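You operate a simulated robot arm through the tools that you are given. There is no shell and no other tool. Be economical: measure what you need, move in short steps, check, and stop when the job is done.

You run a simulated two-armed robot. Do the job below in one go: nothing can be reset, and whatever is moved stays where it is left.

## Task
Load the pad in the bond tester past 4 kN without shearing it, then pass it.
Fine: guard and valve shut to pump; then valve open, peak cleared, guard open, pad in the green bin.
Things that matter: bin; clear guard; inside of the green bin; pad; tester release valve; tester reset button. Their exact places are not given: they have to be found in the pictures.

Only the result counts: the job must be done as asked and must still hold three seconds after the hand-in. Knocking over, shifting, dropping, spilling or breaking anything else fails it.

## Robot
Two 7-joint arms with two-finger grippers on one trunk, on a base that drives. Base frame: it is fixed to the floor where the robot stands at the start and does not move with it; the origin is under the middle of the robot, x ahead of it, y to its left, z up. Units: m, rad, N and s.
The left shoulder is at the start at [0.06, 0.123, 0.995], the right one opposite. With the tool pointing down near the work surface each hand reaches from about 0.34 to 0.8 m from the robot's upright axis, wherever it stands, measured 20 degrees to its own side. Places, roughly: clear guard [0.8, 0, 1.1]; inside of the green bin [0.1, 1.1, 0.8]; tester release valve [0.9, -0.3, 0.9]; tester reset button [0.7, -0.3, 0.8]. Payload 1.47 kg a hand.
The tool frame of a hand sits at the grasp point between the pads (the TCP): z along the fingers, y along the line on which they close. The tips reach 0.016 m beyond it. Largest opening 0.087 m; the body of the gripper starts 0.055 m behind the TCP.
Orientation is that of the tool frame in the base frame, as a unit quaternion [x, y, z, w]. With the fingers straight down and closing along the base's y, the tool's x points along the base's -x, its y along +y and its z along -z.

## Interface
- The arms move only by the tool servo_tool. It takes "left_steps", "right_steps" or both (then of equal length, played together; a hand with none holds still); each is one flat list of numbers, 7 for each row, row after row: the shift along the tool's x, y, z in m, then the turn, a rotation vector about the tool's x, y, z in rad, then the finger opening in m, from 0 to 0.087. In form: [x, y, z, wx, wy, wz, hand, x, y, z, wx, wy, wz, hand, ...]. A call has 1 to 10 rows; each row shifts and turns the commanded pose from where the row before left it, along the tool's axes as they then stand. Rows are played at 5 a second. More than 0.05 m and 0.15 rad between two rows, or a gripper value outside its range, and nothing of the call is played. A pose out of reach is approached as far as the arm can. The call stops where the force on the tool passes 90 N (or 10 N more than at its start, if that is more) or the arm is blocked; 0.2 s more then pass. Each finger travels about 0.153 m/s and halts on what it meets, pressing with about 21 N; the grip force reading is that of the motor and also rises with nothing between the fingers. The clock runs only during rows and for 0.2 s after the last one: add rows that do not move to give the fingers time. It gives the time, the measured TCP pose, the force on the tool (base axes), the opening and the grip force at its end, in the units of the frame above (readings bear some noise), with the torque about the TCP (base axes, N m) and any sound that the robot's microphone picked up.
- Cameras (640 x 400 px; columns grow to the right, rows downward): "scene" is now at [0.0889, 0.052, 1.5627]; the picture's right is [0.45, -0.89, 0.00], its down [-0.46, -0.23, -0.86] and it looks along [0.77, 0.39, -0.51] (base axes); focal length 214 px, centre (320, 200). "left" rides on the left gripper at [0.073, -0.012, -0.09] in its tool frame; the picture's right is [0.16, 0.99, 0.00], its down [-0.72, 0.12, -0.68] and it looks along [-0.67, 0.11, 0.73] (tool axes); focal length 247 px, centre (320, 200). "right" rides on the right gripper at [0.073, 0.012, -0.09] in its tool frame; the picture's right is [-0.16, 0.99, 0.00], its down [-0.72, -0.12, -0.68] and it looks along [-0.67, -0.11, 0.73] (tool axes); focal length 247 px, centre (320, 200).
- snapshot(camera): a new picture of that camera. No time passes.
- lift_body(by): slides the trunk up (or, below 0, down) by that many m; the arms and the scene camera ride with it, the base frame stays. It gives what a move gives, with no picture.
- base_move(legs): drives the robot by 1 to 6 legs, each [ahead, left, turn to the left] in m, m and rad, along the robot's own axes; the way and the turn of a leg run together, so that a leg with both is an arc; at most 1.5 m and 3.142 rad a leg. The arms and the cameras ride along, it lands a little off, and it stops where it bumps. It gives what a move gives.
- aim_head(pan, tilt): turns the head with the scene camera to pan (to the left, within 2.094 rad either way) and tilt (down, from -0.506 to 1.204), counted from straight ahead of the robot. It gives what a move gives.
- locate(camera, pixels): for up to 12 pixels [column, row] of the newest picture of that camera ("zoom" is the newest enlarged one), the place [x, y, z] in the base frame of the surface seen there, good to about 0.002 m, but the place of the scene camera against the robot may be out by one fixed shift of up to 0.025 m in any direction. No time passes.
- inspect(camera, box): a new picture of the part [left, top, right, bottom] of that camera's present view, enlarged. No time passes.
- sign_off(): hands the job in; it is judged then, once.

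Keep the steps short. Do not move on a guess: measure, check each grasp and each placing, and mend mistakes. In all there are 80 turns and 58 pictures (those below and enlarged ones count). Leave the grippers open and the arms clear of the work at the hand-in unless told otherwise, and finish with a single line.

The tools are called after "Emit:" as a command line: name --argument value ..., lists and objects as JSON in quotes. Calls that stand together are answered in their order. servo_tool: Moves the arms, as the interface text tells. Its arguments: {"type":"object","properties":{"left_steps":{"type":"array","items":{"type":"number"}},"right_steps":{"type":"array","items":{"type":"number"}}},"required":[]} The other tools are called the same way: lift_body (by) slides the trunk up or down; base_move (legs) drives the base; aim_head (pan, tilt) turns the head that bears the scene camera; snapshot (camera) takes a picture; locate (camera, pixels) gives the place of the surface under pixels of a picture; inspect (camera, box) takes an enlarged picture of a part of a camera's view; sign_off () hands the job in.

At the start:

```text
t: 0.0
left_eef_pos: [0.4135, 0.2121, 1.4376]
left_orientation: [0.0, 1.0, 0.0, 0.0]
left_contact_force: [0.7, 0.4, 0.1]
left_ft_torque: [-0.01, 0.0, 0.01]
left_grip_width: 0.0872
left_grip_force: 0.0
right_eef_pos: [0.4128, -0.2122, 1.3688]
right_orientation: [0.001, 1.0, 0.0, 0.0]
right_contact_force: [0.4, 0.0, 0.1]
right_ft_torque: [-0.01, 0.05, 0.0]
right_grip_width: 0.0872
right_grip_force: 0.0
trunk travel left (down, up): [-0.15, 0.08]
robot x, y, heading: [0.0008, 0.0018, -0.001]
head pan, tilt: [0.471, 0.538]
```

scene: 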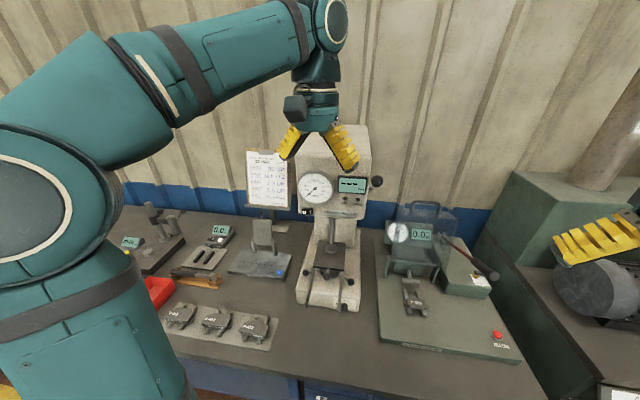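
right: 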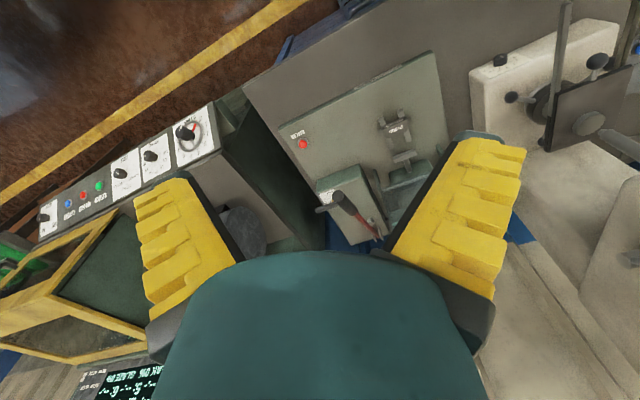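
left: 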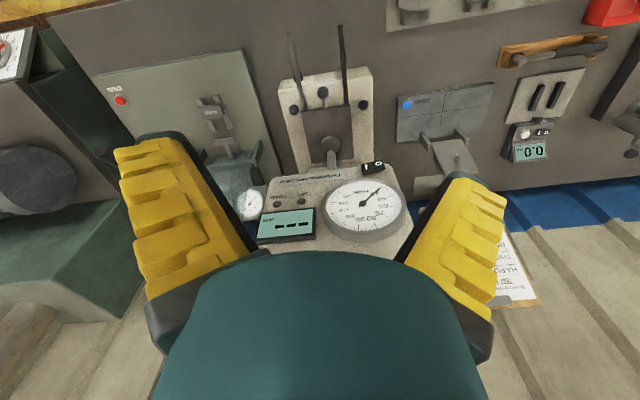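

I see the bond tester at scene (430,260), with a gauge, clear guard, pump lever and a red button. I'll turn the head toward it and look closer.

Emit:
aim_head --pan -0.2 --tilt 0.65

Emit:
snapshot --camera "scene"

Emit:
inspect --camera "right" --box '[270, 80, 450, 250]'

```text
t: 1.1
left_eef_pos: [0.4153, 0.2112, 1.4363]
left_orientation: [0.0, 1.0, 0.0, 0.0]
left_contact_force: [0.9, 0.0, 1.0]
left_ft_torque: [-0.01, -0.02, 0.01]
left_grip_width: 0.0872
left_grip_force: 0.1
right_eef_pos: [0.4132, -0.2117, 1.3687]
right_orientation: [0.0, 1.0, 0.0, 0.0]
right_contact_force: [-0.9, 0.4, 0.0]
right_ft_torque: [0.0, 0.0, 0.0]
right_grip_width: 0.0869
right_grip_force: 0.0
trunk travel left (down, up): [-0.15, 0.08]
robot x, y, heading: [-0.0005, -0.0005, 0.002]
head pan, tilt: [-0.201, 0.649]
```

```text
54 pictures are left
```

scene: 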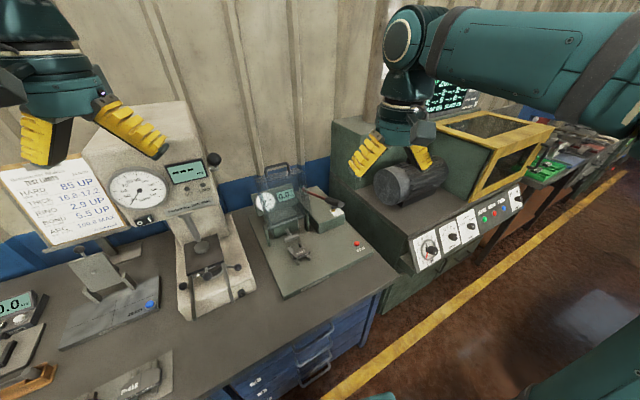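

```text
2.35 times, centred on (360, 165) of right
```

zoom: 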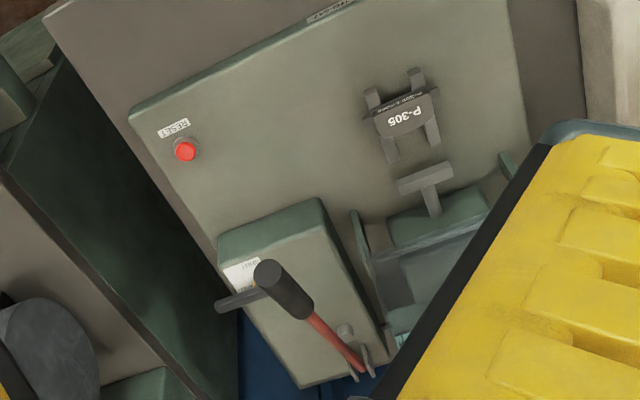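

Emit:
inspect --camera "scene" --box '[240, 150, 380, 300]'

Emit:
locate --camera "right" --pixels '[[303, 143], [347, 198], [331, 206], [318, 210], [398, 128], [400, 128]]'

Emit:
aim_head --pan 1.5 --tilt 0.6

Emit:
snapshot --camera "scene"

```text
2.67 times, centred on (310, 225) of scene
```

zoom: 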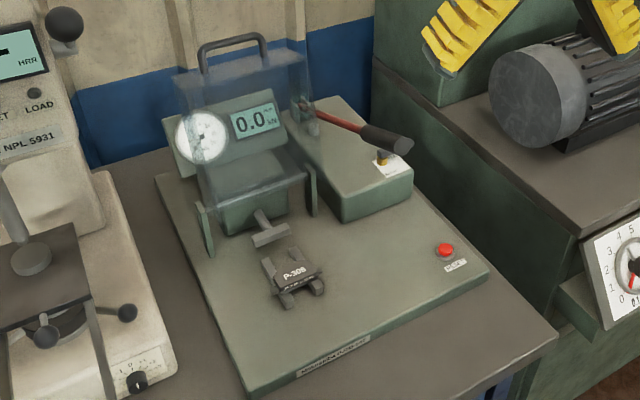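

```text
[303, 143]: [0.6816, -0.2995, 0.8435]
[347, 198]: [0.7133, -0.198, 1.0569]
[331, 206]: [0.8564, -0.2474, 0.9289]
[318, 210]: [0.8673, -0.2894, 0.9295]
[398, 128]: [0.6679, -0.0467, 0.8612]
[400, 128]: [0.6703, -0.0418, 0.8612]
```

```text
t: 2.8
left_eef_pos: [0.4136, 0.2128, 1.4377]
left_orientation: [0.0, 1.0, 0.0, 0.0]
left_contact_force: [-0.7, -0.5, -0.2]
left_ft_torque: [0.01, -0.01, 0.0]
left_grip_width: 0.0871
left_grip_force: 0.1
right_eef_pos: [0.4142, -0.2111, 1.3698]
right_orientation: [0.001, 1.0, 0.0, -0.001]
right_contact_force: [-1.4, -0.8, 1.0]
right_ft_torque: [0.01, -0.01, 0.02]
right_grip_width: 0.087
right_grip_force: 0.0
trunk travel left (down, up): [-0.15, 0.08]
robot x, y, heading: [-0.0046, -0.004, 0.001]
head pan, tilt: [1.499, 0.6]
```

```text
51 pictures are left
```

scene: 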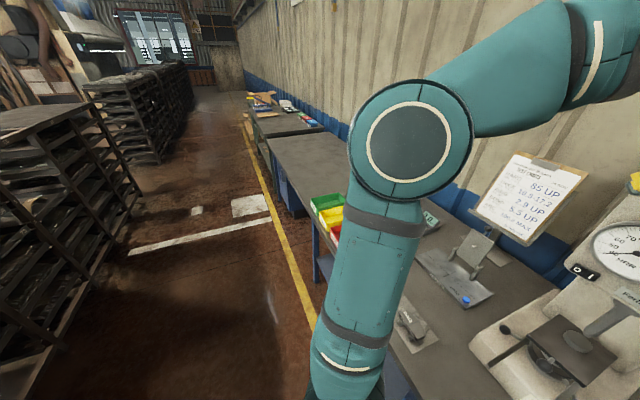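

Emit:
locate --camera "scene" --pixels '[[326, 203], [312, 204], [338, 196], [320, 213], [331, 217], [345, 214], [320, 160], [290, 200]]'

Emit:
inspect --camera "scene" --box '[280, 160, 380, 260]'

Emit:
inspect --camera "scene" --box '[450, 140, 600, 250]'

```text
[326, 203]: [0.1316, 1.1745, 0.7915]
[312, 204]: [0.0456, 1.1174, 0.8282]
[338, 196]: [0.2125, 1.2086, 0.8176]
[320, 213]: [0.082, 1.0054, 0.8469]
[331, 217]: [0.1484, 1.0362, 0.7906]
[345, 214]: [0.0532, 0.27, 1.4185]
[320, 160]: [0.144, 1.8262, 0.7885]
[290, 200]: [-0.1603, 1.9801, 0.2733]
```

```text
4.00 times, centred on (330, 210) of scene
```

zoom: 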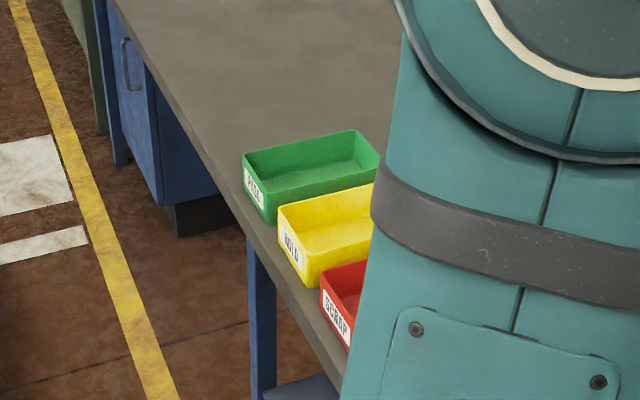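

```text
3.64 times, centred on (525, 195) of scene
```

zoom: 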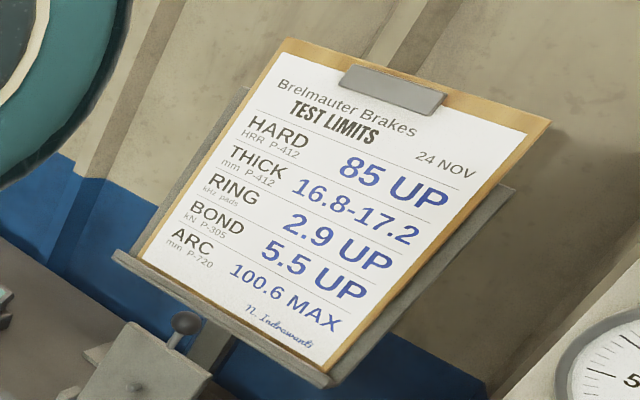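

Emit:
aim_head --pan -0.2 --tilt 0.65

Emit:
inspect --camera "scene" --box '[245, 155, 350, 265]'

Emit:
inspect --camera "right" --box '[300, 140, 400, 250]'

```text
t: 4.5
left_eef_pos: [0.4134, 0.2114, 1.4374]
left_orientation: [0.0, 1.0, 0.0, 0.0]
left_contact_force: [0.3, 0.2, 0.5]
left_ft_torque: [-0.03, -0.01, 0.0]
left_grip_width: 0.087
left_grip_force: 0.2
right_eef_pos: [0.413, -0.2117, 1.3693]
right_orientation: [0.0, 1.0, 0.0, 0.0]
right_contact_force: [-1.6, -0.4, 0.0]
right_ft_torque: [0.02, 0.02, 0.03]
right_grip_width: 0.0867
right_grip_force: 0.0
trunk travel left (down, up): [-0.15, 0.08]
robot x, y, heading: [-0.0018, 0.0006, -0.002]
head pan, tilt: [-0.201, 0.649]
```

```text
3.64 times, centred on (298, 210) of scene
```

zoom: 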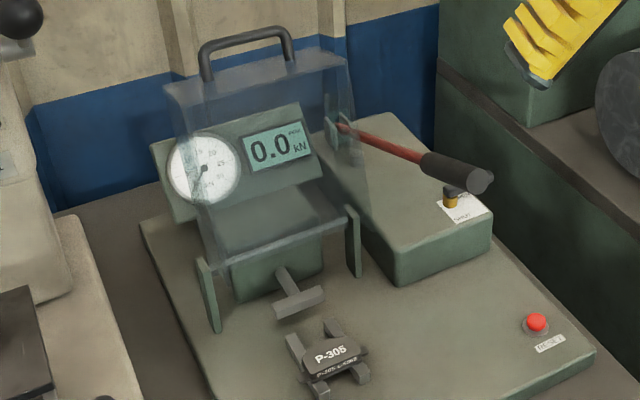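

```text
3.64 times, centred on (350, 195) of right
```

zoom: 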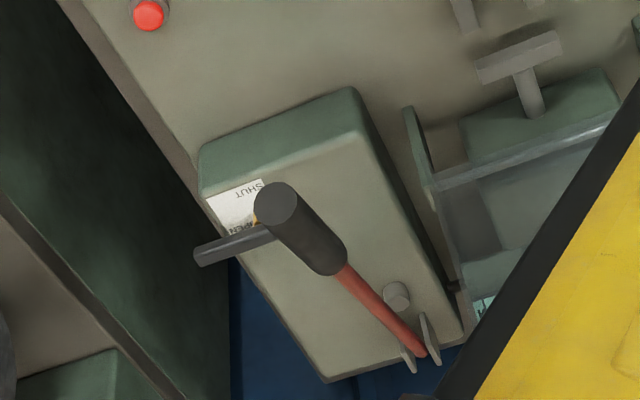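

Emit:
locate --camera "zoom" --pixels '[[205, 255], [240, 242], [262, 235], [275, 200], [258, 210], [250, 190], [240, 228], [330, 255], [425, 352], [415, 120], [150, 12], [530, 65]]'

Emit:
inspect --camera "scene" --box '[300, 185, 350, 230]'

```text
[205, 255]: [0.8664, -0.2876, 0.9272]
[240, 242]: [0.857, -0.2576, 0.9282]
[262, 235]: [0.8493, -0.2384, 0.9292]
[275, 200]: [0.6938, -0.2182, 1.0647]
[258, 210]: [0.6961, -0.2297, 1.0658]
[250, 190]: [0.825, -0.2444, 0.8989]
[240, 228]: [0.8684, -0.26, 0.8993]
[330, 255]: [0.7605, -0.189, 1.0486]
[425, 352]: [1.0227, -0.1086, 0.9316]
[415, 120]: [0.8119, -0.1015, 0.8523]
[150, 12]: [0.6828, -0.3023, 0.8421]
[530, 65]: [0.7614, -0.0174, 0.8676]
```

```text
8.89 times, centred on (325, 208) of scene
```

zoom: 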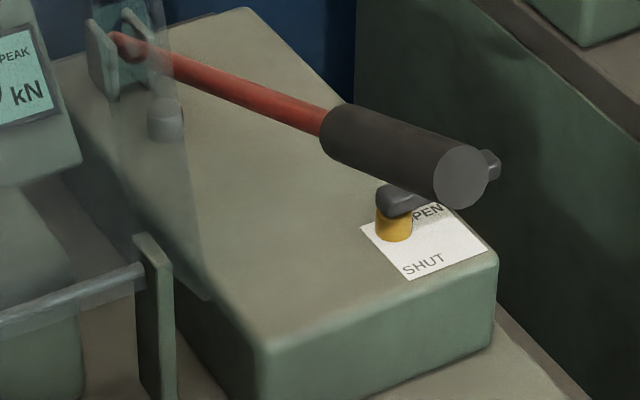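

Emit:
inspect --camera "scene" --box '[245, 155, 350, 265]'

Emit:
locate --camera "zoom" --pixels '[[205, 58], [245, 38], [290, 40], [172, 95], [340, 62], [200, 262], [350, 215], [190, 170], [352, 150], [536, 318], [334, 352], [480, 182]]'

```text
3.64 times, centred on (298, 210) of scene
```

zoom: 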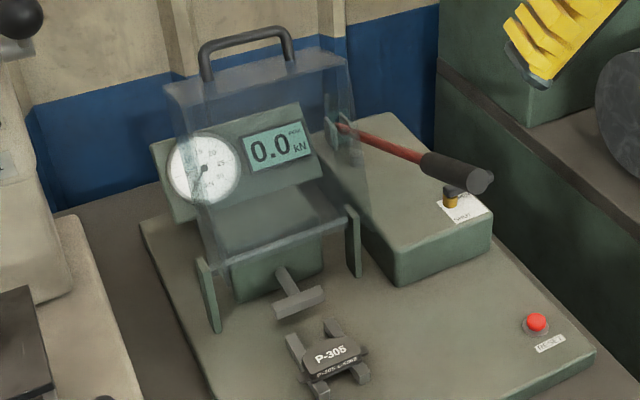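

```text
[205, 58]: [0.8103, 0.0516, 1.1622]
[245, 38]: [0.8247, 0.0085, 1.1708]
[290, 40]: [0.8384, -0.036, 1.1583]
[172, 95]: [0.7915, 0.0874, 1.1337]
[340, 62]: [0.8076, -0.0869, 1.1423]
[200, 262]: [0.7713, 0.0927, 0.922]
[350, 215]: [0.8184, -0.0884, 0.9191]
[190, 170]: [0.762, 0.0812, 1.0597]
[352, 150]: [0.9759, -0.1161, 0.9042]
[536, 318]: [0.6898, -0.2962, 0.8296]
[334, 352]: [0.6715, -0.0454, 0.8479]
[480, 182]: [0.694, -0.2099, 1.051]
```

Emit:
locate --camera "right" --pixels '[[245, 92], [300, 58], [350, 30], [276, 140], [435, 60], [398, 124], [388, 160], [416, 153], [400, 175], [330, 205], [360, 240], [438, 200]]'

Emit:
aim_head --pan -0.1 --tilt 1.15

Emit:
snapshot --camera "scene"

```text
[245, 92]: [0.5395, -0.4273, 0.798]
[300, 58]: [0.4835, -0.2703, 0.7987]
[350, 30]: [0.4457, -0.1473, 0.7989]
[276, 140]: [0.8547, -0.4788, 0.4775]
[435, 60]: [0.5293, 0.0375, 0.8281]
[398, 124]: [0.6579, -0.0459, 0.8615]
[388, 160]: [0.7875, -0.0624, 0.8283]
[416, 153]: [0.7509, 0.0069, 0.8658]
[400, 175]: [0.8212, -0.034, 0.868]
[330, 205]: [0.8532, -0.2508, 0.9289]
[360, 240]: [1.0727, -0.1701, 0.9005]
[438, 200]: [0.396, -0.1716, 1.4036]
```

```text
t: 5.4
left_eef_pos: [0.415, 0.2122, 1.436]
left_orientation: [0.0, 1.0, 0.0, 0.001]
left_contact_force: [0.6, 0.6, -0.4]
left_ft_torque: [0.0, 0.0, -0.03]
left_grip_width: 0.0868
left_grip_force: 0.1
right_eef_pos: [0.4141, -0.2119, 1.3703]
right_orientation: [0.0, 1.0, 0.0, 0.0]
right_contact_force: [-0.9, 0.2, 0.4]
right_ft_torque: [0.01, -0.02, 0.01]
right_grip_width: 0.0874
right_grip_force: 0.1
trunk travel left (down, up): [-0.15, 0.08]
robot x, y, heading: [-0.0008, 0.0005, 0.0]
head pan, tilt: [-0.099, 1.15]
```

```text
44 pictures are left
```

scene: 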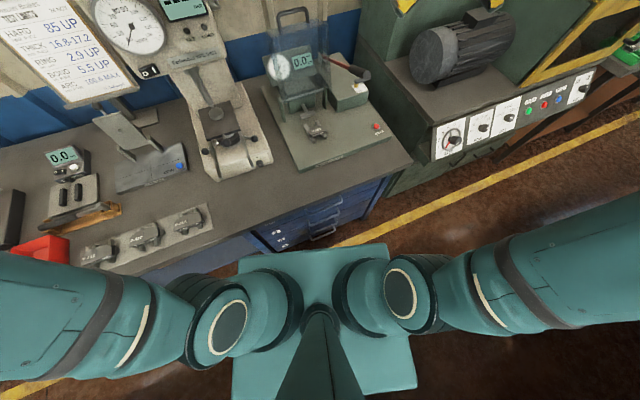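

Emit:
locate --camera "scene" --pixels '[[238, 258], [345, 247], [388, 244], [416, 388], [235, 398], [290, 240], [255, 240], [375, 190], [250, 228], [412, 165], [300, 255], [170, 262]]'

```text
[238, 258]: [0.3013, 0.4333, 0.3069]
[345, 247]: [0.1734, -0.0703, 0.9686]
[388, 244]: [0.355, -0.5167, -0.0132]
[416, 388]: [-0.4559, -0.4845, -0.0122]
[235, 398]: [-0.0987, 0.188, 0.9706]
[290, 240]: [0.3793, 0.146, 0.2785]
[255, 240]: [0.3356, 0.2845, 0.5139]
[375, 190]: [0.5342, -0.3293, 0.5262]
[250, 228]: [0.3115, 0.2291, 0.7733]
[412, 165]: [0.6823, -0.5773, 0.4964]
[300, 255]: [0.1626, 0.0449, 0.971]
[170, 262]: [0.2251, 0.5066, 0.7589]
```

Bench and tester are rotated about 0.31 rad from the robot. I'll square the robot to the bench (turn, then strafe right) and check before going closer.

Emit:
base_move --legs '[[0, 0, 0.31], [0, -0.2, 0]]'

Emit:
aim_head --pan -0.15 --tilt 0.8

Emit:
snapshot --camera "scene"

```text
t: 8.8
left_eef_pos: [0.391, 0.1371, 1.4373]
left_orientation: [-0.153, 0.988, 0.0, -0.001]
left_contact_force: [0.3, 0.2, -0.2]
left_ft_torque: [0.02, 0.02, 0.0]
left_grip_width: 0.0871
left_grip_force: 0.1
right_eef_pos: [0.5192, -0.2663, 1.3696]
right_orientation: [-0.153, 0.988, 0.0, 0.001]
right_contact_force: [0.8, 0.3, -0.3]
right_ft_torque: [0.03, 0.01, 0.01]
right_grip_width: 0.0868
right_grip_force: 0.0
trunk travel left (down, up): [-0.15, 0.08]
robot x, y, heading: [0.06, -0.191, 0.311]
head pan, tilt: [-0.099, 1.15]
```

```text
t: 9.6
left_eef_pos: [0.3912, 0.1369, 1.4364]
left_orientation: [-0.153, 0.988, -0.001, 0.0]
left_contact_force: [0.6, -0.6, -0.5]
left_ft_torque: [0.01, 0.0, -0.02]
left_grip_width: 0.0868
left_grip_force: 0.1
right_eef_pos: [0.5191, -0.2665, 1.3688]
right_orientation: [-0.153, 0.988, 0.0, 0.0]
right_contact_force: [0.6, 0.0, 0.9]
right_ft_torque: [0.01, -0.01, 0.02]
right_grip_width: 0.0868
right_grip_force: 0.1
trunk travel left (down, up): [-0.15, 0.08]
robot x, y, heading: [0.0642, -0.1919, 0.307]
head pan, tilt: [-0.15, 0.799]
```

```text
43 pictures are left
```

scene: 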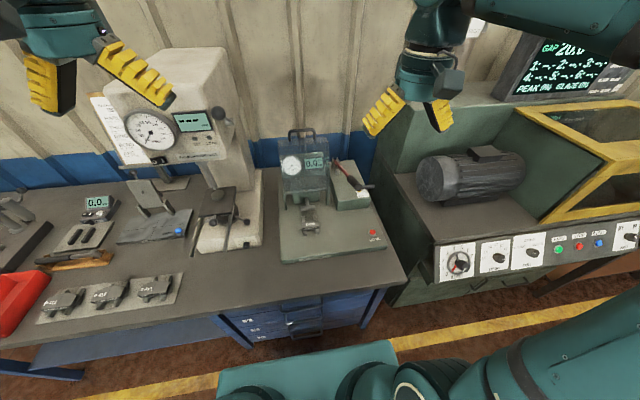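

Aligned with the bench. I'll drive ahead 0.10 m.

Emit:
base_move --legs '[[0.1, 0, 0]]'

Emit:
snapshot --camera "right"

```text
t: 10.8
left_eef_pos: [0.4682, 0.1619, 1.436]
left_orientation: [-0.155, 0.988, 0.001, -0.002]
left_contact_force: [-1.2, 0.9, 0.3]
left_ft_torque: [0.04, -0.05, -0.03]
left_grip_width: 0.0868
left_grip_force: 0.1
right_eef_pos: [0.5971, -0.241, 1.3672]
right_orientation: [-0.155, 0.988, 0.0, -0.002]
right_contact_force: [-0.7, -1.2, 0.0]
right_ft_torque: [0.03, -0.05, 0.05]
right_grip_width: 0.0871
right_grip_force: 0.0
trunk travel left (down, up): [-0.15, 0.08]
robot x, y, heading: [0.1369, -0.1651, 0.308]
head pan, tilt: [-0.15, 0.799]
stopped in leg 1: the robot was blocked; the commanded pose is now the measured one
```

```text
42 pictures are left
```

right: 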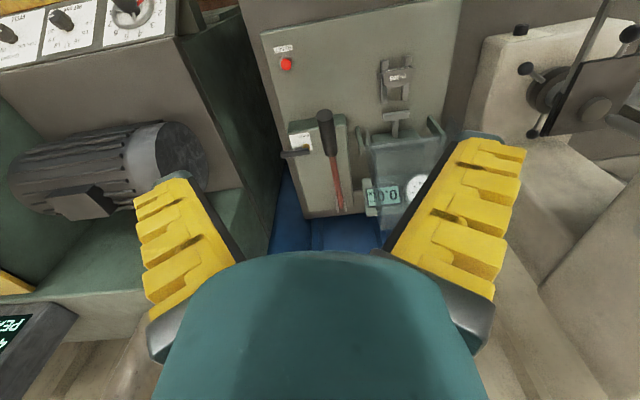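

Blocked against the bench at a good standing place. Now I measure the guard and its handle from the new viewpoint.

Emit:
inspect --camera "scene" --box '[265, 115, 395, 245]'

Emit:
locate --camera "right" --pixels '[[287, 64], [284, 153], [300, 152], [324, 118], [330, 150], [397, 78], [367, 138], [440, 128], [375, 215], [304, 148], [344, 206], [398, 90]]'

```text
3.08 times, centred on (330, 180) of scene
```

zoom: 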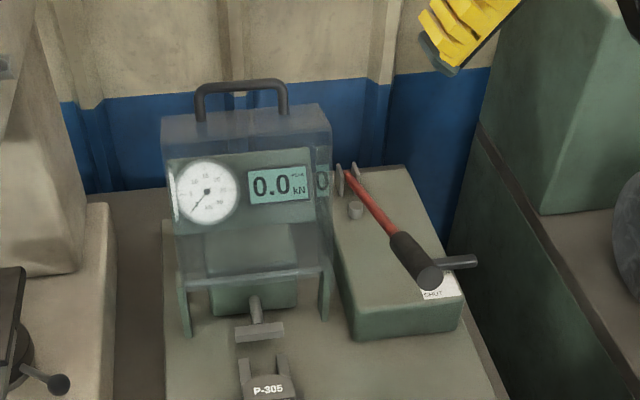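

```text
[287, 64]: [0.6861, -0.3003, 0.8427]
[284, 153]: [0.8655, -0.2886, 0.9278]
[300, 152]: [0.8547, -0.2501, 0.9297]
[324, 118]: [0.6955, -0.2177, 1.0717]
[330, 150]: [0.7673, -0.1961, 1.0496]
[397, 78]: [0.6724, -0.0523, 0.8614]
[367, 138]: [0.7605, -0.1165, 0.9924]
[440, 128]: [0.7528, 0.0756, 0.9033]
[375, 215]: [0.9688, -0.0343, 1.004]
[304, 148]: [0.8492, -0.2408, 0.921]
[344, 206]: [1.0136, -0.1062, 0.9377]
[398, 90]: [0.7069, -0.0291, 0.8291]
```

Emit:
locate --camera "zoom" --pixels '[[240, 85], [205, 88], [278, 82], [198, 110], [284, 108], [170, 130], [330, 115], [165, 120], [185, 290], [325, 300], [190, 332], [250, 275]]'

```text
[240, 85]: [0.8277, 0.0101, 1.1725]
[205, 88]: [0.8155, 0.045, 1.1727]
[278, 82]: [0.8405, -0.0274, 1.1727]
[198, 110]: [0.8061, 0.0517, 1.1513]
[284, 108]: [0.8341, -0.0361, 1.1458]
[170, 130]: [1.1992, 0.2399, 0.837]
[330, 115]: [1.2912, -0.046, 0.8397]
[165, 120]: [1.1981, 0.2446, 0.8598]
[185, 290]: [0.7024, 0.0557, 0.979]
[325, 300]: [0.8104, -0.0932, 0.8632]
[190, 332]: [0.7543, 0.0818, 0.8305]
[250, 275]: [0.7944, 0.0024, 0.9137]
```

Handle bar is at about (0.823, 0.004, 1.18), running along the bench direction. I rotate the right hand 90° about its axis so the fingers straddle the bar front/back.

Emit:
servo_tool --right_steps '[0, 0, 0, 0, 0, 0.15, 0.06, 0, 0, 0, 0, 0, 0.15, 0.06, 0, 0, 0, 0, 0, 0.15, 0.06, 0, 0, 0, 0, 0, 0.15, 0.06, 0, 0, 0, 0, 0, 0.15, 0.06, 0, 0, 0, 0, 0, 0.15, 0.06, 0, 0, 0, 0, 0, 0.15, 0.06, 0, 0, 0, 0, 0, 0.15, 0.06, 0, 0, 0, 0, 0, 0.15, 0.06, 0, 0, 0, 0, 0, 0.15, 0.06]'

Emit:
servo_tool --right_steps '[0.04, 0.05, 0, 0, 0, 0.0708, 0.05, 0.04, 0.05, 0, 0, 0, 0, 0.05, 0.04, 0.05, 0, 0, 0, 0, 0.05, 0.04, 0.05, 0, 0, 0, 0, 0.05, 0, 0.04, 0, 0, 0, 0, 0.05]'

```text
t: 13.1
left_eef_pos: [0.4712, 0.1645, 1.4352]
left_orientation: [-0.154, 0.988, 0.001, -0.002]
left_contact_force: [-0.5, 0.2, 0.3]
left_ft_torque: [-0.02, 0.0, -0.01]
left_grip_width: 0.0871
left_grip_force: 0.2
right_eef_pos: [0.5995, -0.2408, 1.3675]
right_orientation: [0.561, 0.828, -0.001, -0.002]
right_contact_force: [-0.4, -0.8, 0.2]
right_ft_torque: [-0.04, 0.02, -0.02]
right_grip_width: 0.0646
right_grip_force: 2.8
trunk travel left (down, up): [-0.15, 0.08]
robot x, y, heading: [0.1381, -0.1633, 0.308]
head pan, tilt: [-0.15, 0.799]
```

```text
refused: row 1 steps farther than a row can; nothing moved
```

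Emit:
servo_tool --right_steps '[0, 0, 0, 0, 0, 0.0708, 0.05, 0.0235, 0.041, 0, 0, 0, 0, 0.05, 0.0235, 0.041, 0, 0, 0, 0, 0.05, 0.0235, 0.041, 0, 0, 0, 0, 0.05, 0.0235, 0.041, 0, 0, 0, 0, 0.05, 0.0235, 0.041, 0, 0, 0, 0, 0.05, 0.0235, 0.041, 0, 0, 0, 0, 0.05, 0.0235, 0.041, 0, 0, 0, 0, 0.05, 0, 0, 0, 0, 0, 0, 0.05]'

Emit:
snapshot --camera "right"

Emit:
inspect --camera "scene" --box '[245, 75, 395, 225]'

```text
t: 15.1
left_eef_pos: [0.4692, 0.1604, 1.4361]
left_orientation: [-0.154, 0.988, 0.001, -0.002]
left_contact_force: [-0.8, 0.0, 0.4]
left_ft_torque: [0.02, -0.04, 0.01]
left_grip_width: 0.0871
left_grip_force: 0.0
right_eef_pos: [0.7589, -0.066, 1.3681]
right_orientation: [0.589, 0.808, 0.001, -0.001]
right_contact_force: [0.6, -0.6, 1.3]
right_ft_torque: [0.01, -0.03, 0.0]
right_grip_width: 0.0552
right_grip_force: 3.6
right hand out of reach, approached as far as the arm can: row 7, 8
trunk travel left (down, up): [-0.15, 0.08]
robot x, y, heading: [0.1381, -0.1667, 0.307]
head pan, tilt: [-0.15, 0.799]
```

```text
40 pictures are left
```

right: 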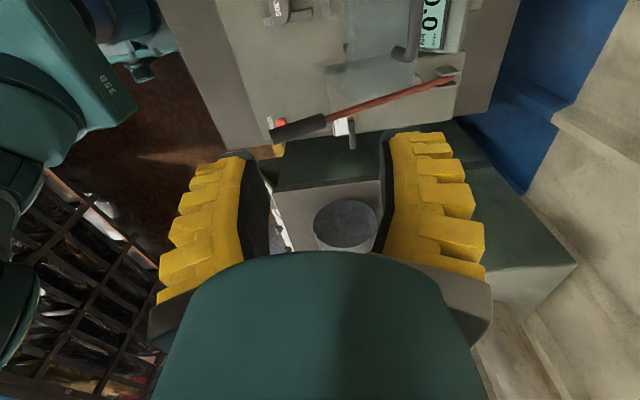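

```text
2.67 times, centred on (320, 150) of scene
```

zoom: 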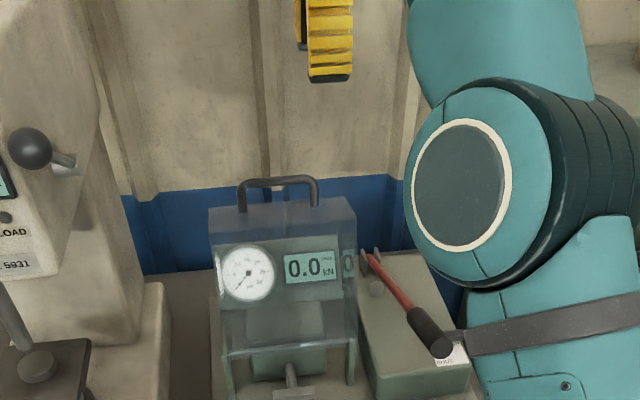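

The reach limit was at this height; I lower to z≈1.25 (tips still above the bar) and see whether it arrives.

Emit:
servo_tool --right_steps '[0, 0, 0.04, 0, 0, 0, 0.05, 0, 0, 0.04, 0, 0, 0, 0.05, 0, 0, 0.04, 0, 0, 0, 0.05, 0, 0, 0, 0, 0, 0, 0.05]'

```text
t: 16.1
left_eef_pos: [0.4707, 0.1629, 1.4356]
left_orientation: [-0.155, 0.988, 0.0, -0.002]
left_contact_force: [1.0, 0.5, -0.5]
left_ft_torque: [0.01, -0.05, -0.01]
left_grip_width: 0.0869
left_grip_force: 0.0
right_eef_pos: [0.7585, -0.064, 1.2461]
right_orientation: [0.589, 0.808, -0.001, -0.001]
right_contact_force: [0.4, 0.0, 0.6]
right_ft_torque: [0.02, 0.01, 0.0]
right_grip_width: 0.0552
right_grip_force: 4.2
trunk travel left (down, up): [-0.15, 0.08]
robot x, y, heading: [0.1389, -0.1636, 0.311]
head pan, tilt: [-0.15, 0.799]
```

Emit:
servo_tool --right_steps '[0.022, 0.041, 0, 0, 0, 0, 0.05, 0.022, 0.041, 0, 0, 0, 0, 0.05, 0, 0, 0, 0, 0, 0, 0.05]'

Emit:
inspect --camera "scene" --box '[245, 75, 395, 225]'

```text
t: 16.9
left_eef_pos: [0.4693, 0.1628, 1.4361]
left_orientation: [-0.154, 0.988, 0.002, -0.001]
left_contact_force: [-0.2, 0.6, -0.9]
left_ft_torque: [-0.01, 0.01, 0.0]
left_grip_width: 0.0872
left_grip_force: 0.1
right_eef_pos: [0.8107, -0.0061, 1.2456]
right_orientation: [0.59, 0.808, -0.001, -0.001]
right_contact_force: [0.4, 1.0, -1.1]
right_ft_torque: [-0.01, 0.02, -0.02]
right_grip_width: 0.0551
right_grip_force: 4.3
right hand out of reach, approached as far as the arm can: row 2
trunk travel left (down, up): [-0.15, 0.08]
robot x, y, heading: [0.1398, -0.1661, 0.312]
head pan, tilt: [-0.15, 0.799]
```

```text
2.67 times, centred on (320, 150) of scene
```

zoom: 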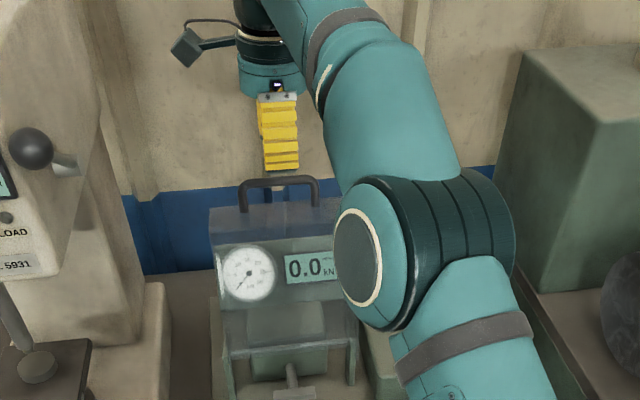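

Emit:
locate --camera "zoom" --pixels '[[360, 270], [440, 280], [350, 330], [400, 360], [500, 300], [280, 165], [280, 183], [262, 155], [298, 155]]'

Emit:
servo_tool --right_steps '[0, 0, 0.03, 0, 0, 0, 0.05, 0.004, 0.016, 0, 0, 0, 0, 0.05]'

```text
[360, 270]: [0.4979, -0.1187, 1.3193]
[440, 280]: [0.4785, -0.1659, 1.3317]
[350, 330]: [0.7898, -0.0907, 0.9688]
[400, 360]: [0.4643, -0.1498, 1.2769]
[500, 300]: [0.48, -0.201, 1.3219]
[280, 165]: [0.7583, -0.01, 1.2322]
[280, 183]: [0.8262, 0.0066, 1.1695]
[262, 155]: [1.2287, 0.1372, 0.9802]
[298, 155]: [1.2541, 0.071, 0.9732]
```

```text
t: 17.4
left_eef_pos: [0.4727, 0.1644, 1.4336]
left_orientation: [-0.154, 0.988, 0.0, -0.003]
left_contact_force: [0.5, 1.6, -1.8]
left_ft_torque: [0.0, 0.05, 0.0]
left_grip_width: 0.0871
left_grip_force: 0.1
right_eef_pos: [0.8264, 0.0008, 1.212]
right_orientation: [0.589, 0.808, -0.003, -0.002]
right_contact_force: [-0.1, 0.9, -0.5]
right_ft_torque: [-0.03, 0.06, 0.0]
right_grip_width: 0.0552
right_grip_force: 4.0
trunk travel left (down, up): [-0.15, 0.08]
robot x, y, heading: [0.1377, -0.1682, 0.316]
head pan, tilt: [-0.15, 0.799]
```

Centered over the bar. Lower 0.03 and narrow the fingers around the bar.

Emit:
servo_tool --right_steps '[0, 0, 0.015, 0, 0, 0, 0.055, 0, 0, 0.015, 0, 0, 0, 0.055, 0, 0, 0, 0, 0, 0, 0.03, 0, 0, 0, 0, 0, 0, 0.03]'

Emit:
inspect --camera "scene" --box '[255, 85, 375, 205]'

Emit:
snapshot --camera "right"

```text
t: 18.4
left_eef_pos: [0.4699, 0.1626, 1.4356]
left_orientation: [-0.154, 0.988, 0.0, -0.002]
left_contact_force: [-0.8, 0.0, 1.4]
left_ft_torque: [-0.04, -0.01, -0.02]
left_grip_width: 0.087
left_grip_force: 0.0
right_eef_pos: [0.8238, 0.0018, 1.1866]
right_orientation: [0.59, 0.808, -0.001, -0.001]
right_contact_force: [-0.2, -0.2, -0.3]
right_ft_torque: [0.01, 0.04, 0.02]
right_grip_width: 0.0359
right_grip_force: 4.2
trunk travel left (down, up): [-0.15, 0.08]
robot x, y, heading: [0.1409, -0.1636, 0.313]
head pan, tilt: [-0.15, 0.799]
```

```text
3.33 times, centred on (315, 145) of scene
```

zoom: 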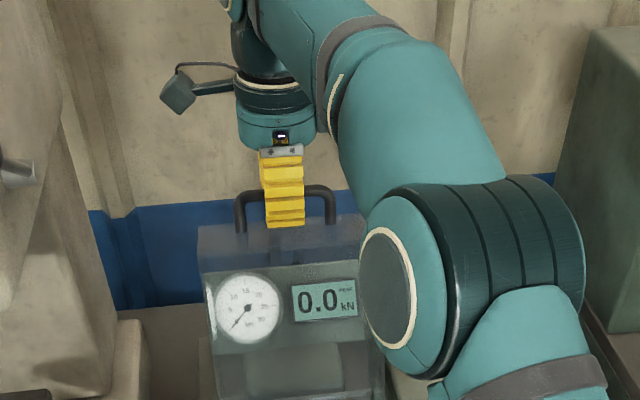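

```text
36 pictures are left
```

right: 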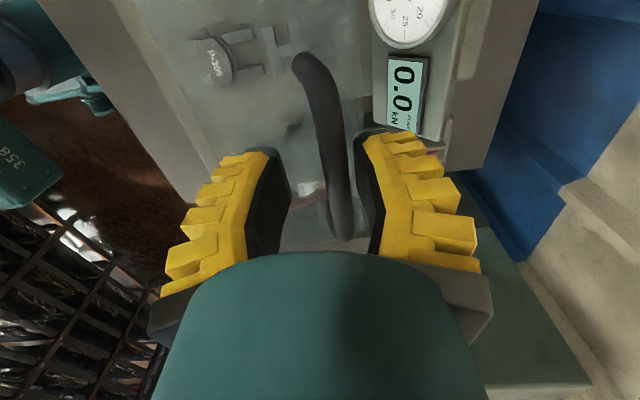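

Bar is caged between the fingers. I pull the guard toward the robot along its arc, 20° first.

Emit:
servo_tool --right_steps '[0, -0.0226, -0.001, 0, 0, 0, 0.03, 0, -0.0226, -0.001, 0, 0, 0, 0.03, 0, -0.0225, 0.0026, 0, 0, 0, 0.03, 0, -0.0225, 0.0026, 0, 0, 0, 0.03]'

Emit:
inspect --camera "scene" --box '[245, 85, 395, 235]'

Emit:
snapshot --camera "right"

```text
t: 19.4
left_eef_pos: [0.4686, 0.1617, 1.4355]
left_orientation: [-0.155, 0.988, 0.001, -0.002]
left_contact_force: [-0.1, -0.1, -0.4]
left_ft_torque: [-0.02, 0.03, 0.01]
left_grip_width: 0.0871
left_grip_force: 0.1
right_eef_pos: [0.7376, -0.0278, 1.1824]
right_orientation: [0.59, 0.808, -0.002, -0.002]
right_contact_force: [-1.2, -1.0, 0.8]
right_ft_torque: [-0.02, 0.0, 0.04]
right_grip_width: 0.0368
right_grip_force: 5.6
trunk travel left (down, up): [-0.15, 0.08]
robot x, y, heading: [0.1366, -0.1625, 0.307]
head pan, tilt: [-0.15, 0.799]
```

```text
2.67 times, centred on (320, 160) of scene
```

zoom: 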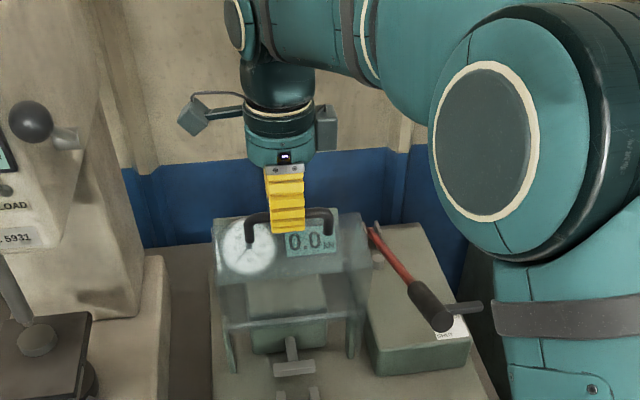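

```text
34 pictures are left
```

right: 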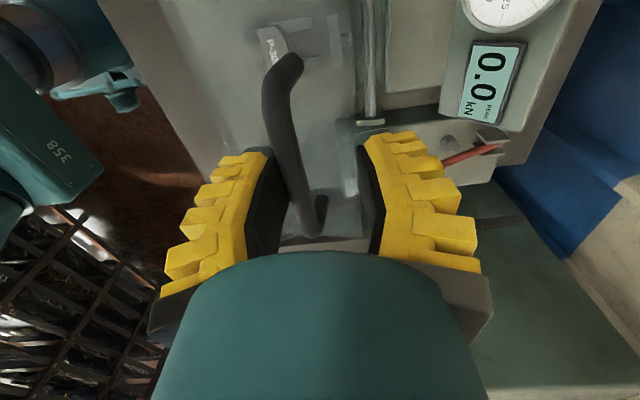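

Emit:
locate --camera "right" --pixels '[[285, 120], [275, 90], [295, 180]]'

Emit:
servo_tool --right_steps '[0, -0.0215, 0.0065, 0, 0, 0, 0.03, 0, -0.0215, 0.0065, 0, 0, 0, 0.03, 0, -0.0205, 0.0105, 0, 0, 0, 0.03, 0, -0.0205, 0.0105, 0, 0, 0, 0.03]'

Emit:
snapshot --camera "right"

```text
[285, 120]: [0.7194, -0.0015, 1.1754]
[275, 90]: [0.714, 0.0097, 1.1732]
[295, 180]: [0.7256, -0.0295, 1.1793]
```

```text
t: 20.4
left_eef_pos: [0.4698, 0.1621, 1.437]
left_orientation: [-0.155, 0.988, 0.001, -0.002]
left_contact_force: [0.1, -0.2, -0.1]
left_ft_torque: [0.02, -0.01, -0.05]
left_grip_width: 0.0874
left_grip_force: 0.0
right_eef_pos: [0.6591, -0.0527, 1.1479]
right_orientation: [0.588, 0.809, -0.001, -0.001]
right_contact_force: [-0.3, -0.3, 0.1]
right_ft_torque: [-0.04, -0.01, 0.01]
right_grip_width: 0.0362
right_grip_force: 4.4
trunk travel left (down, up): [-0.15, 0.08]
robot x, y, heading: [0.1393, -0.1641, 0.311]
head pan, tilt: [-0.15, 0.799]
```

```text
33 pictures are left
```

right: 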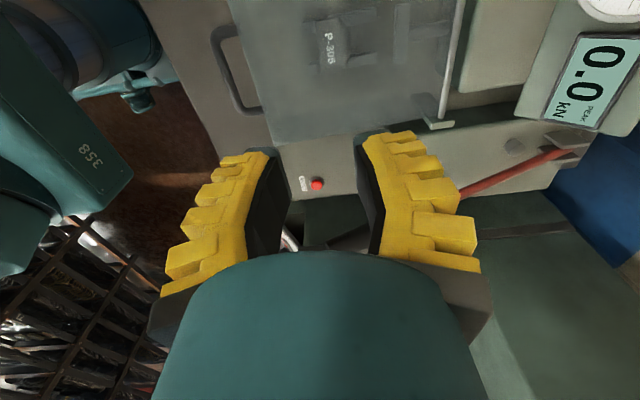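

The bar slipped from the cage and the guard dropped shut. I'll check its state.

Emit:
inspect --camera "scene" --box '[245, 105, 395, 255]'

Emit:
locate --camera "right" --pixels '[[222, 70], [216, 40], [240, 105], [330, 45], [420, 60], [317, 184], [262, 110]]'

```text
2.67 times, centred on (320, 180) of scene
```

zoom: 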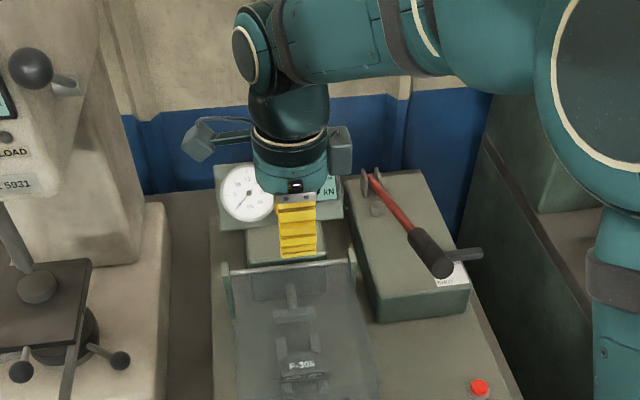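

```text
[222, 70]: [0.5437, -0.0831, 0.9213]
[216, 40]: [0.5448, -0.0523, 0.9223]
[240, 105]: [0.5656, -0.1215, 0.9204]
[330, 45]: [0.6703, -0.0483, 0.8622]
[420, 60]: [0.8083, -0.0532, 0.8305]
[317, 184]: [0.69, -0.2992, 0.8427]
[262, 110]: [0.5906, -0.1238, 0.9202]
```

The guard is shut (handle bar now at about (0.544, -0.07, 0.92)). Next the valve: I raise the right hand, turn it back, and move over beside the pump block to view the valve lever.

Emit:
servo_tool --right_steps '[0, 0, -0.04, 0, 0, 0, 0.03, 0, 0, -0.04, 0, 0, 0, 0.03, 0, 0, -0.03, 0, 0, -0.15, 0.02, 0, 0, 0, 0, 0, -0.15, 0.0, 0, 0, 0, 0, 0, -0.15, 0.0, 0, 0, 0, 0, 0, -0.15, 0.0, 0, 0, 0, 0, 0, -0.15, 0.0, 0, 0, 0, 0, 0, -0.15, 0.0, 0, 0, 0, 0, 0, -0.15, 0.0, 0, 0, 0, 0, 0, -0.15, 0.0]'

Emit:
servo_tool --right_steps '[0, 0, 0, 0, 0, -0.15, 0, 0, 0, 0, 0, 0, -0.15, 0, 0, 0, 0, 0, 0, -0.0708, 0, 0, -0.045, 0, 0, 0, 0, 0, 0, -0.045, 0, 0, 0, 0, 0, 0, -0.045, 0, 0, 0, 0, 0, 0, -0.045, 0, 0, 0, 0, 0, 0, -0.045, 0, 0, 0, 0, 0, 0, -0.045, 0, 0, 0, 0, 0]'

Emit:
snapshot --camera "right"

```text
t: 22.6
left_eef_pos: [0.4706, 0.1621, 1.4348]
left_orientation: [-0.155, 0.988, 0.0, -0.002]
left_contact_force: [-1.2, 0.3, -0.3]
left_ft_torque: [-0.01, -0.01, -0.01]
left_grip_width: 0.0872
left_grip_force: 0.1
right_eef_pos: [0.6578, -0.0533, 1.2596]
right_orientation: [0.029, 1.0, 0.0, -0.002]
right_contact_force: [1.2, 0.2, 0.3]
right_ft_torque: [0.03, 0.03, 0.0]
right_grip_width: 0.0
right_grip_force: 20.9
trunk travel left (down, up): [-0.15, 0.08]
robot x, y, heading: [0.1376, -0.1631, 0.31]
head pan, tilt: [-0.15, 0.799]
```

```text
t: 24.6
left_eef_pos: [0.4707, 0.1609, 1.4349]
left_orientation: [-0.154, 0.988, 0.001, -0.002]
left_contact_force: [-0.8, 0.3, 0.2]
left_ft_torque: [0.0, 0.01, 0.01]
left_grip_width: 0.0868
left_grip_force: 0.2
right_eef_pos: [0.7424, -0.3111, 1.2587]
right_orientation: [-0.155, 0.988, 0.001, -0.002]
right_contact_force: [0.3, 0.1, 0.1]
right_ft_torque: [0.01, 0.0, 0.0]
right_grip_width: 0.0002
right_grip_force: 21.1
trunk travel left (down, up): [-0.15, 0.08]
robot x, y, heading: [0.1376, -0.1651, 0.311]
head pan, tilt: [-0.15, 0.799]
```

```text
31 pictures are left
```

right: 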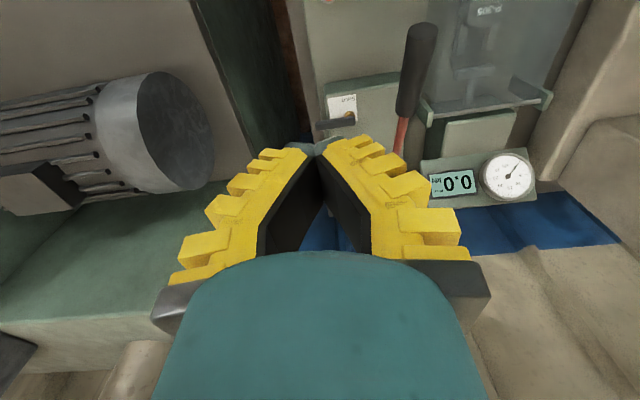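

Emit:
inspect --camera "right" --box '[300, 80, 400, 150]'

Emit:
locate --camera "zoom" --pixels '[[120, 285], [200, 265], [280, 265], [320, 230], [340, 240], [350, 262], [310, 140], [240, 110], [400, 320], [320, 255]]'

```text
5.71 times, centred on (350, 115) of right
```

zoom: 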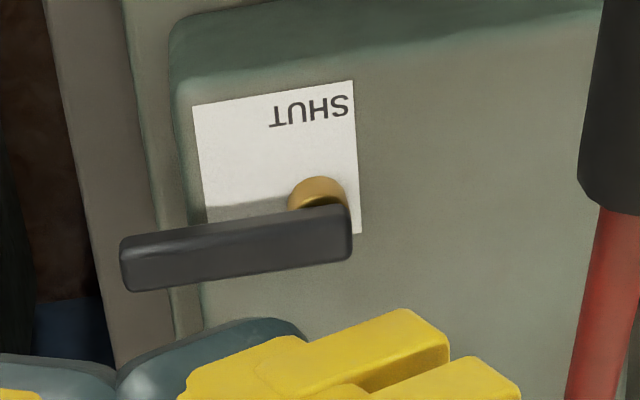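

```text
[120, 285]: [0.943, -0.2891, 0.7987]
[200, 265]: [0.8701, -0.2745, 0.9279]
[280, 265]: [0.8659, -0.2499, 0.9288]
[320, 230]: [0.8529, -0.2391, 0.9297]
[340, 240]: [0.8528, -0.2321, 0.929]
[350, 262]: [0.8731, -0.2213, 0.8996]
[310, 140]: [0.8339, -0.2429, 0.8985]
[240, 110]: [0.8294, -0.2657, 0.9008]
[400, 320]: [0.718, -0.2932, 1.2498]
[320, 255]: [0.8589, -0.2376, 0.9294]
```

The valve lever now points along the bench (pivot ≈(0.855,-0.24), tip ≈(0.866,-0.288), z 0.915–0.929); SHUT is toward the robot. I tilt the hand slightly away from the pump handle and go to a point behind the lever.

Emit:
servo_tool --right_steps '[0, 0, 0, -0.12, 0, 0, 0, 0, 0, 0, -0.12, 0, 0, 0, 0, 0, 0, -0.11, 0, 0, 0, -0.042, 0, 0, 0, 0, 0, 0, -0.042, 0, 0, 0, 0, 0, 0, -0.042, 0, 0, 0, 0, 0, 0, -0.042, 0, 0, 0, 0, 0, 0, 0, -0.016, 0.044, 0, 0, 0, 0, 0, -0.016, 0.044, 0, 0, 0, 0, 0, -0.016, 0.044, 0, 0, 0, 0]'

Emit:
snapshot --camera "right"

```text
t: 26.9
left_eef_pos: [0.4701, 0.1623, 1.435]
left_orientation: [-0.155, 0.988, 0.001, -0.002]
left_contact_force: [0.7, -0.4, 0.2]
left_ft_torque: [0.01, 0.05, 0.01]
left_grip_width: 0.0868
left_grip_force: 0.0
right_eef_pos: [0.8765, -0.2598, 1.1067]
right_orientation: [-0.153, 0.973, 0.172, -0.029]
right_contact_force: [-0.3, 0.5, -0.1]
right_ft_torque: [0.04, -0.01, -0.01]
right_grip_width: 0.0
right_grip_force: 20.9
right hand out of reach, approached as far as the arm can: row 7
trunk travel left (down, up): [-0.15, 0.08]
robot x, y, heading: [0.136, -0.165, 0.311]
head pan, tilt: [-0.15, 0.799]
```

```text
29 pictures are left
```

right: 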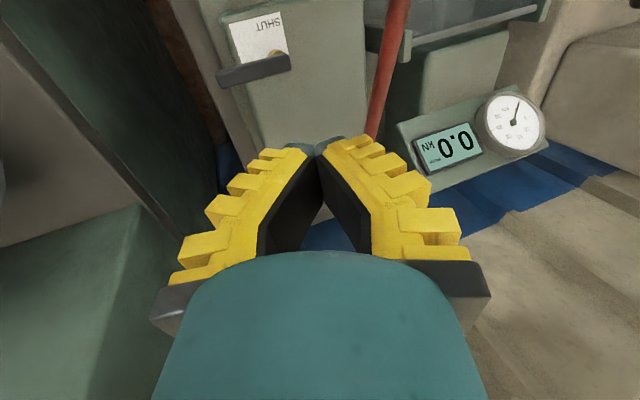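

Emit:
servo_tool --right_steps '[-0.0083, -0.0182, 0.036, 0, 0, 0, 0, -0.0083, -0.0182, 0.036, 0, 0, 0, 0, -0.0083, -0.0182, 0.036, 0, 0, 0, 0, 0, 0, 0, 0, 0, 0, 0]'

Emit:
inspect --camera "scene" --box '[275, 85, 425, 235]'

```text
t: 27.9
left_eef_pos: [0.4697, 0.1632, 1.4353]
left_orientation: [-0.155, 0.988, 0.0, -0.001]
left_contact_force: [-0.6, -0.1, -0.6]
left_ft_torque: [0.0, -0.04, -0.01]
left_grip_width: 0.0872
left_grip_force: 0.0
right_eef_pos: [0.9037, -0.2649, 0.9874]
right_orientation: [-0.152, 0.973, 0.173, -0.029]
right_contact_force: [-0.8, -0.5, 0.5]
right_ft_torque: [0.0, -0.04, 0.01]
right_grip_width: 0.0
right_grip_force: 20.6
trunk travel left (down, up): [-0.15, 0.08]
robot x, y, heading: [0.1414, -0.1651, 0.31]
head pan, tilt: [-0.15, 0.799]
```

```text
2.67 times, centred on (350, 160) of scene
```

zoom: 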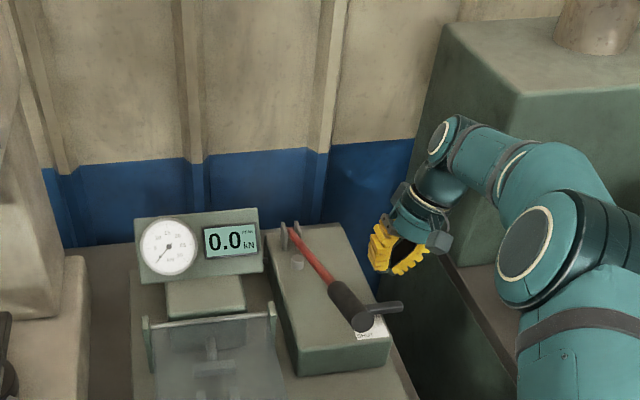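

Positioned behind the lever. I descend to lever height and sweep it toward SHUT.

Emit:
servo_tool --right_steps '[0, -0.0106, 0.029, 0, 0, 0, 0, 0, -0.0106, 0.029, 0, 0, 0, 0, 0.016, -0.001, 0, 0, 0, 0, 0, 0.022, -0.007, -0.0026, 0, 0, 0, 0, 0.013, 0.0035, 0.0013, 0, 0, 0, 0, 0.013, 0.0035, 0.0013, 0, 0, 0, 0, 0.009, 0.012, 0.0043, 0, 0, 0, 0, 0.009, 0.012, 0.0043, 0, 0, 0, 0, 0.004, 0.0075, 0.0027, 0, 0, 0, 0]'

Emit:
inspect --camera "scene" --box '[305, 145, 405, 245]'

```text
t: 29.9
left_eef_pos: [0.4692, 0.1629, 1.4352]
left_orientation: [-0.154, 0.988, 0.0, -0.001]
left_contact_force: [-0.6, 0.6, 0.5]
left_ft_torque: [-0.07, -0.09, -0.01]
left_grip_width: 0.0868
left_grip_force: 0.0
right_eef_pos: [0.8266, -0.2799, 0.932]
right_orientation: [-0.141, 0.977, 0.157, -0.006]
right_contact_force: [19.4, -18.7, -7.4]
right_ft_torque: [-0.17, -0.24, 0.03]
right_grip_width: 0.0
right_grip_force: 21.0
trunk travel left (down, up): [-0.15, 0.08]
robot x, y, heading: [0.1357, -0.1632, 0.311]
head pan, tilt: [-0.15, 0.799]
stopped in row 9 (right hand): the force on the tool passed its limit at 94 N (the readings are from after the stop); the commanded pose is now the measured one
```

```text
4.00 times, centred on (355, 195) of scene
```

zoom: 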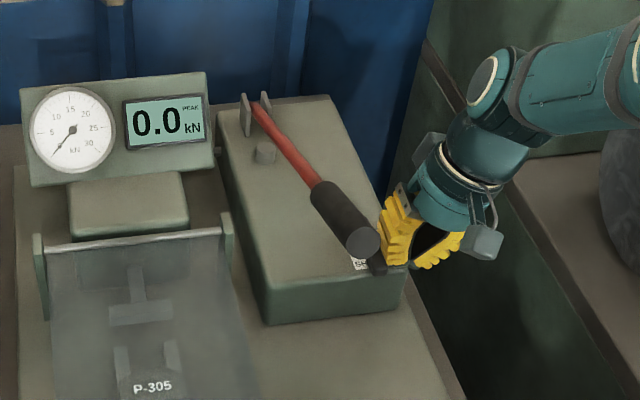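

The stop was felt and the lever now points toward the robot. I back off and look.

Emit:
servo_tool --right_steps '[-0.005, -0.028, -0.01, 0, 0, 0, 0, 0, 0.0137, -0.0376, 0, 0, 0, 0, 0, 0.0137, -0.0376, 0, 0, 0, 0, 0, 0.0137, -0.0376, 0, 0, 0, 0, 0, 0.0137, -0.0376, 0, 0, 0, 0, 0, 0.0137, -0.0376, 0, 0, 0, 0]'

Emit:
snapshot --camera "right"

```text
t: 31.3
left_eef_pos: [0.4705, 0.1628, 1.4353]
left_orientation: [-0.154, 0.988, 0.0, -0.002]
left_contact_force: [-0.6, -1.0, 0.0]
left_ft_torque: [-0.05, -0.03, 0.0]
left_grip_width: 0.0869
left_grip_force: 0.0
right_eef_pos: [0.83, -0.2979, 1.1325]
right_orientation: [-0.143, 0.976, 0.162, -0.011]
right_contact_force: [0.5, 0.7, 0.6]
right_ft_torque: [-0.02, -0.02, 0.0]
right_grip_width: 0.0
right_grip_force: 20.8
trunk travel left (down, up): [-0.15, 0.08]
robot x, y, heading: [0.1445, -0.1638, 0.305]
head pan, tilt: [-0.15, 0.799]
```

```text
26 pictures are left
```

right: 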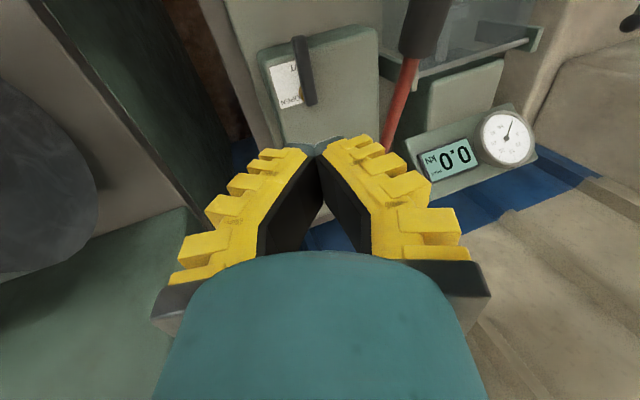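

Emit:
locate --camera "right" --pixels '[[299, 42], [304, 65], [311, 100], [420, 45], [428, 10]]'

```text
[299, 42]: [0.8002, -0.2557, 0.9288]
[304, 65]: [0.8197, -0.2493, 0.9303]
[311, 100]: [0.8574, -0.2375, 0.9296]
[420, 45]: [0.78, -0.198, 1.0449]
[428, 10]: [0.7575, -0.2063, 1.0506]
```

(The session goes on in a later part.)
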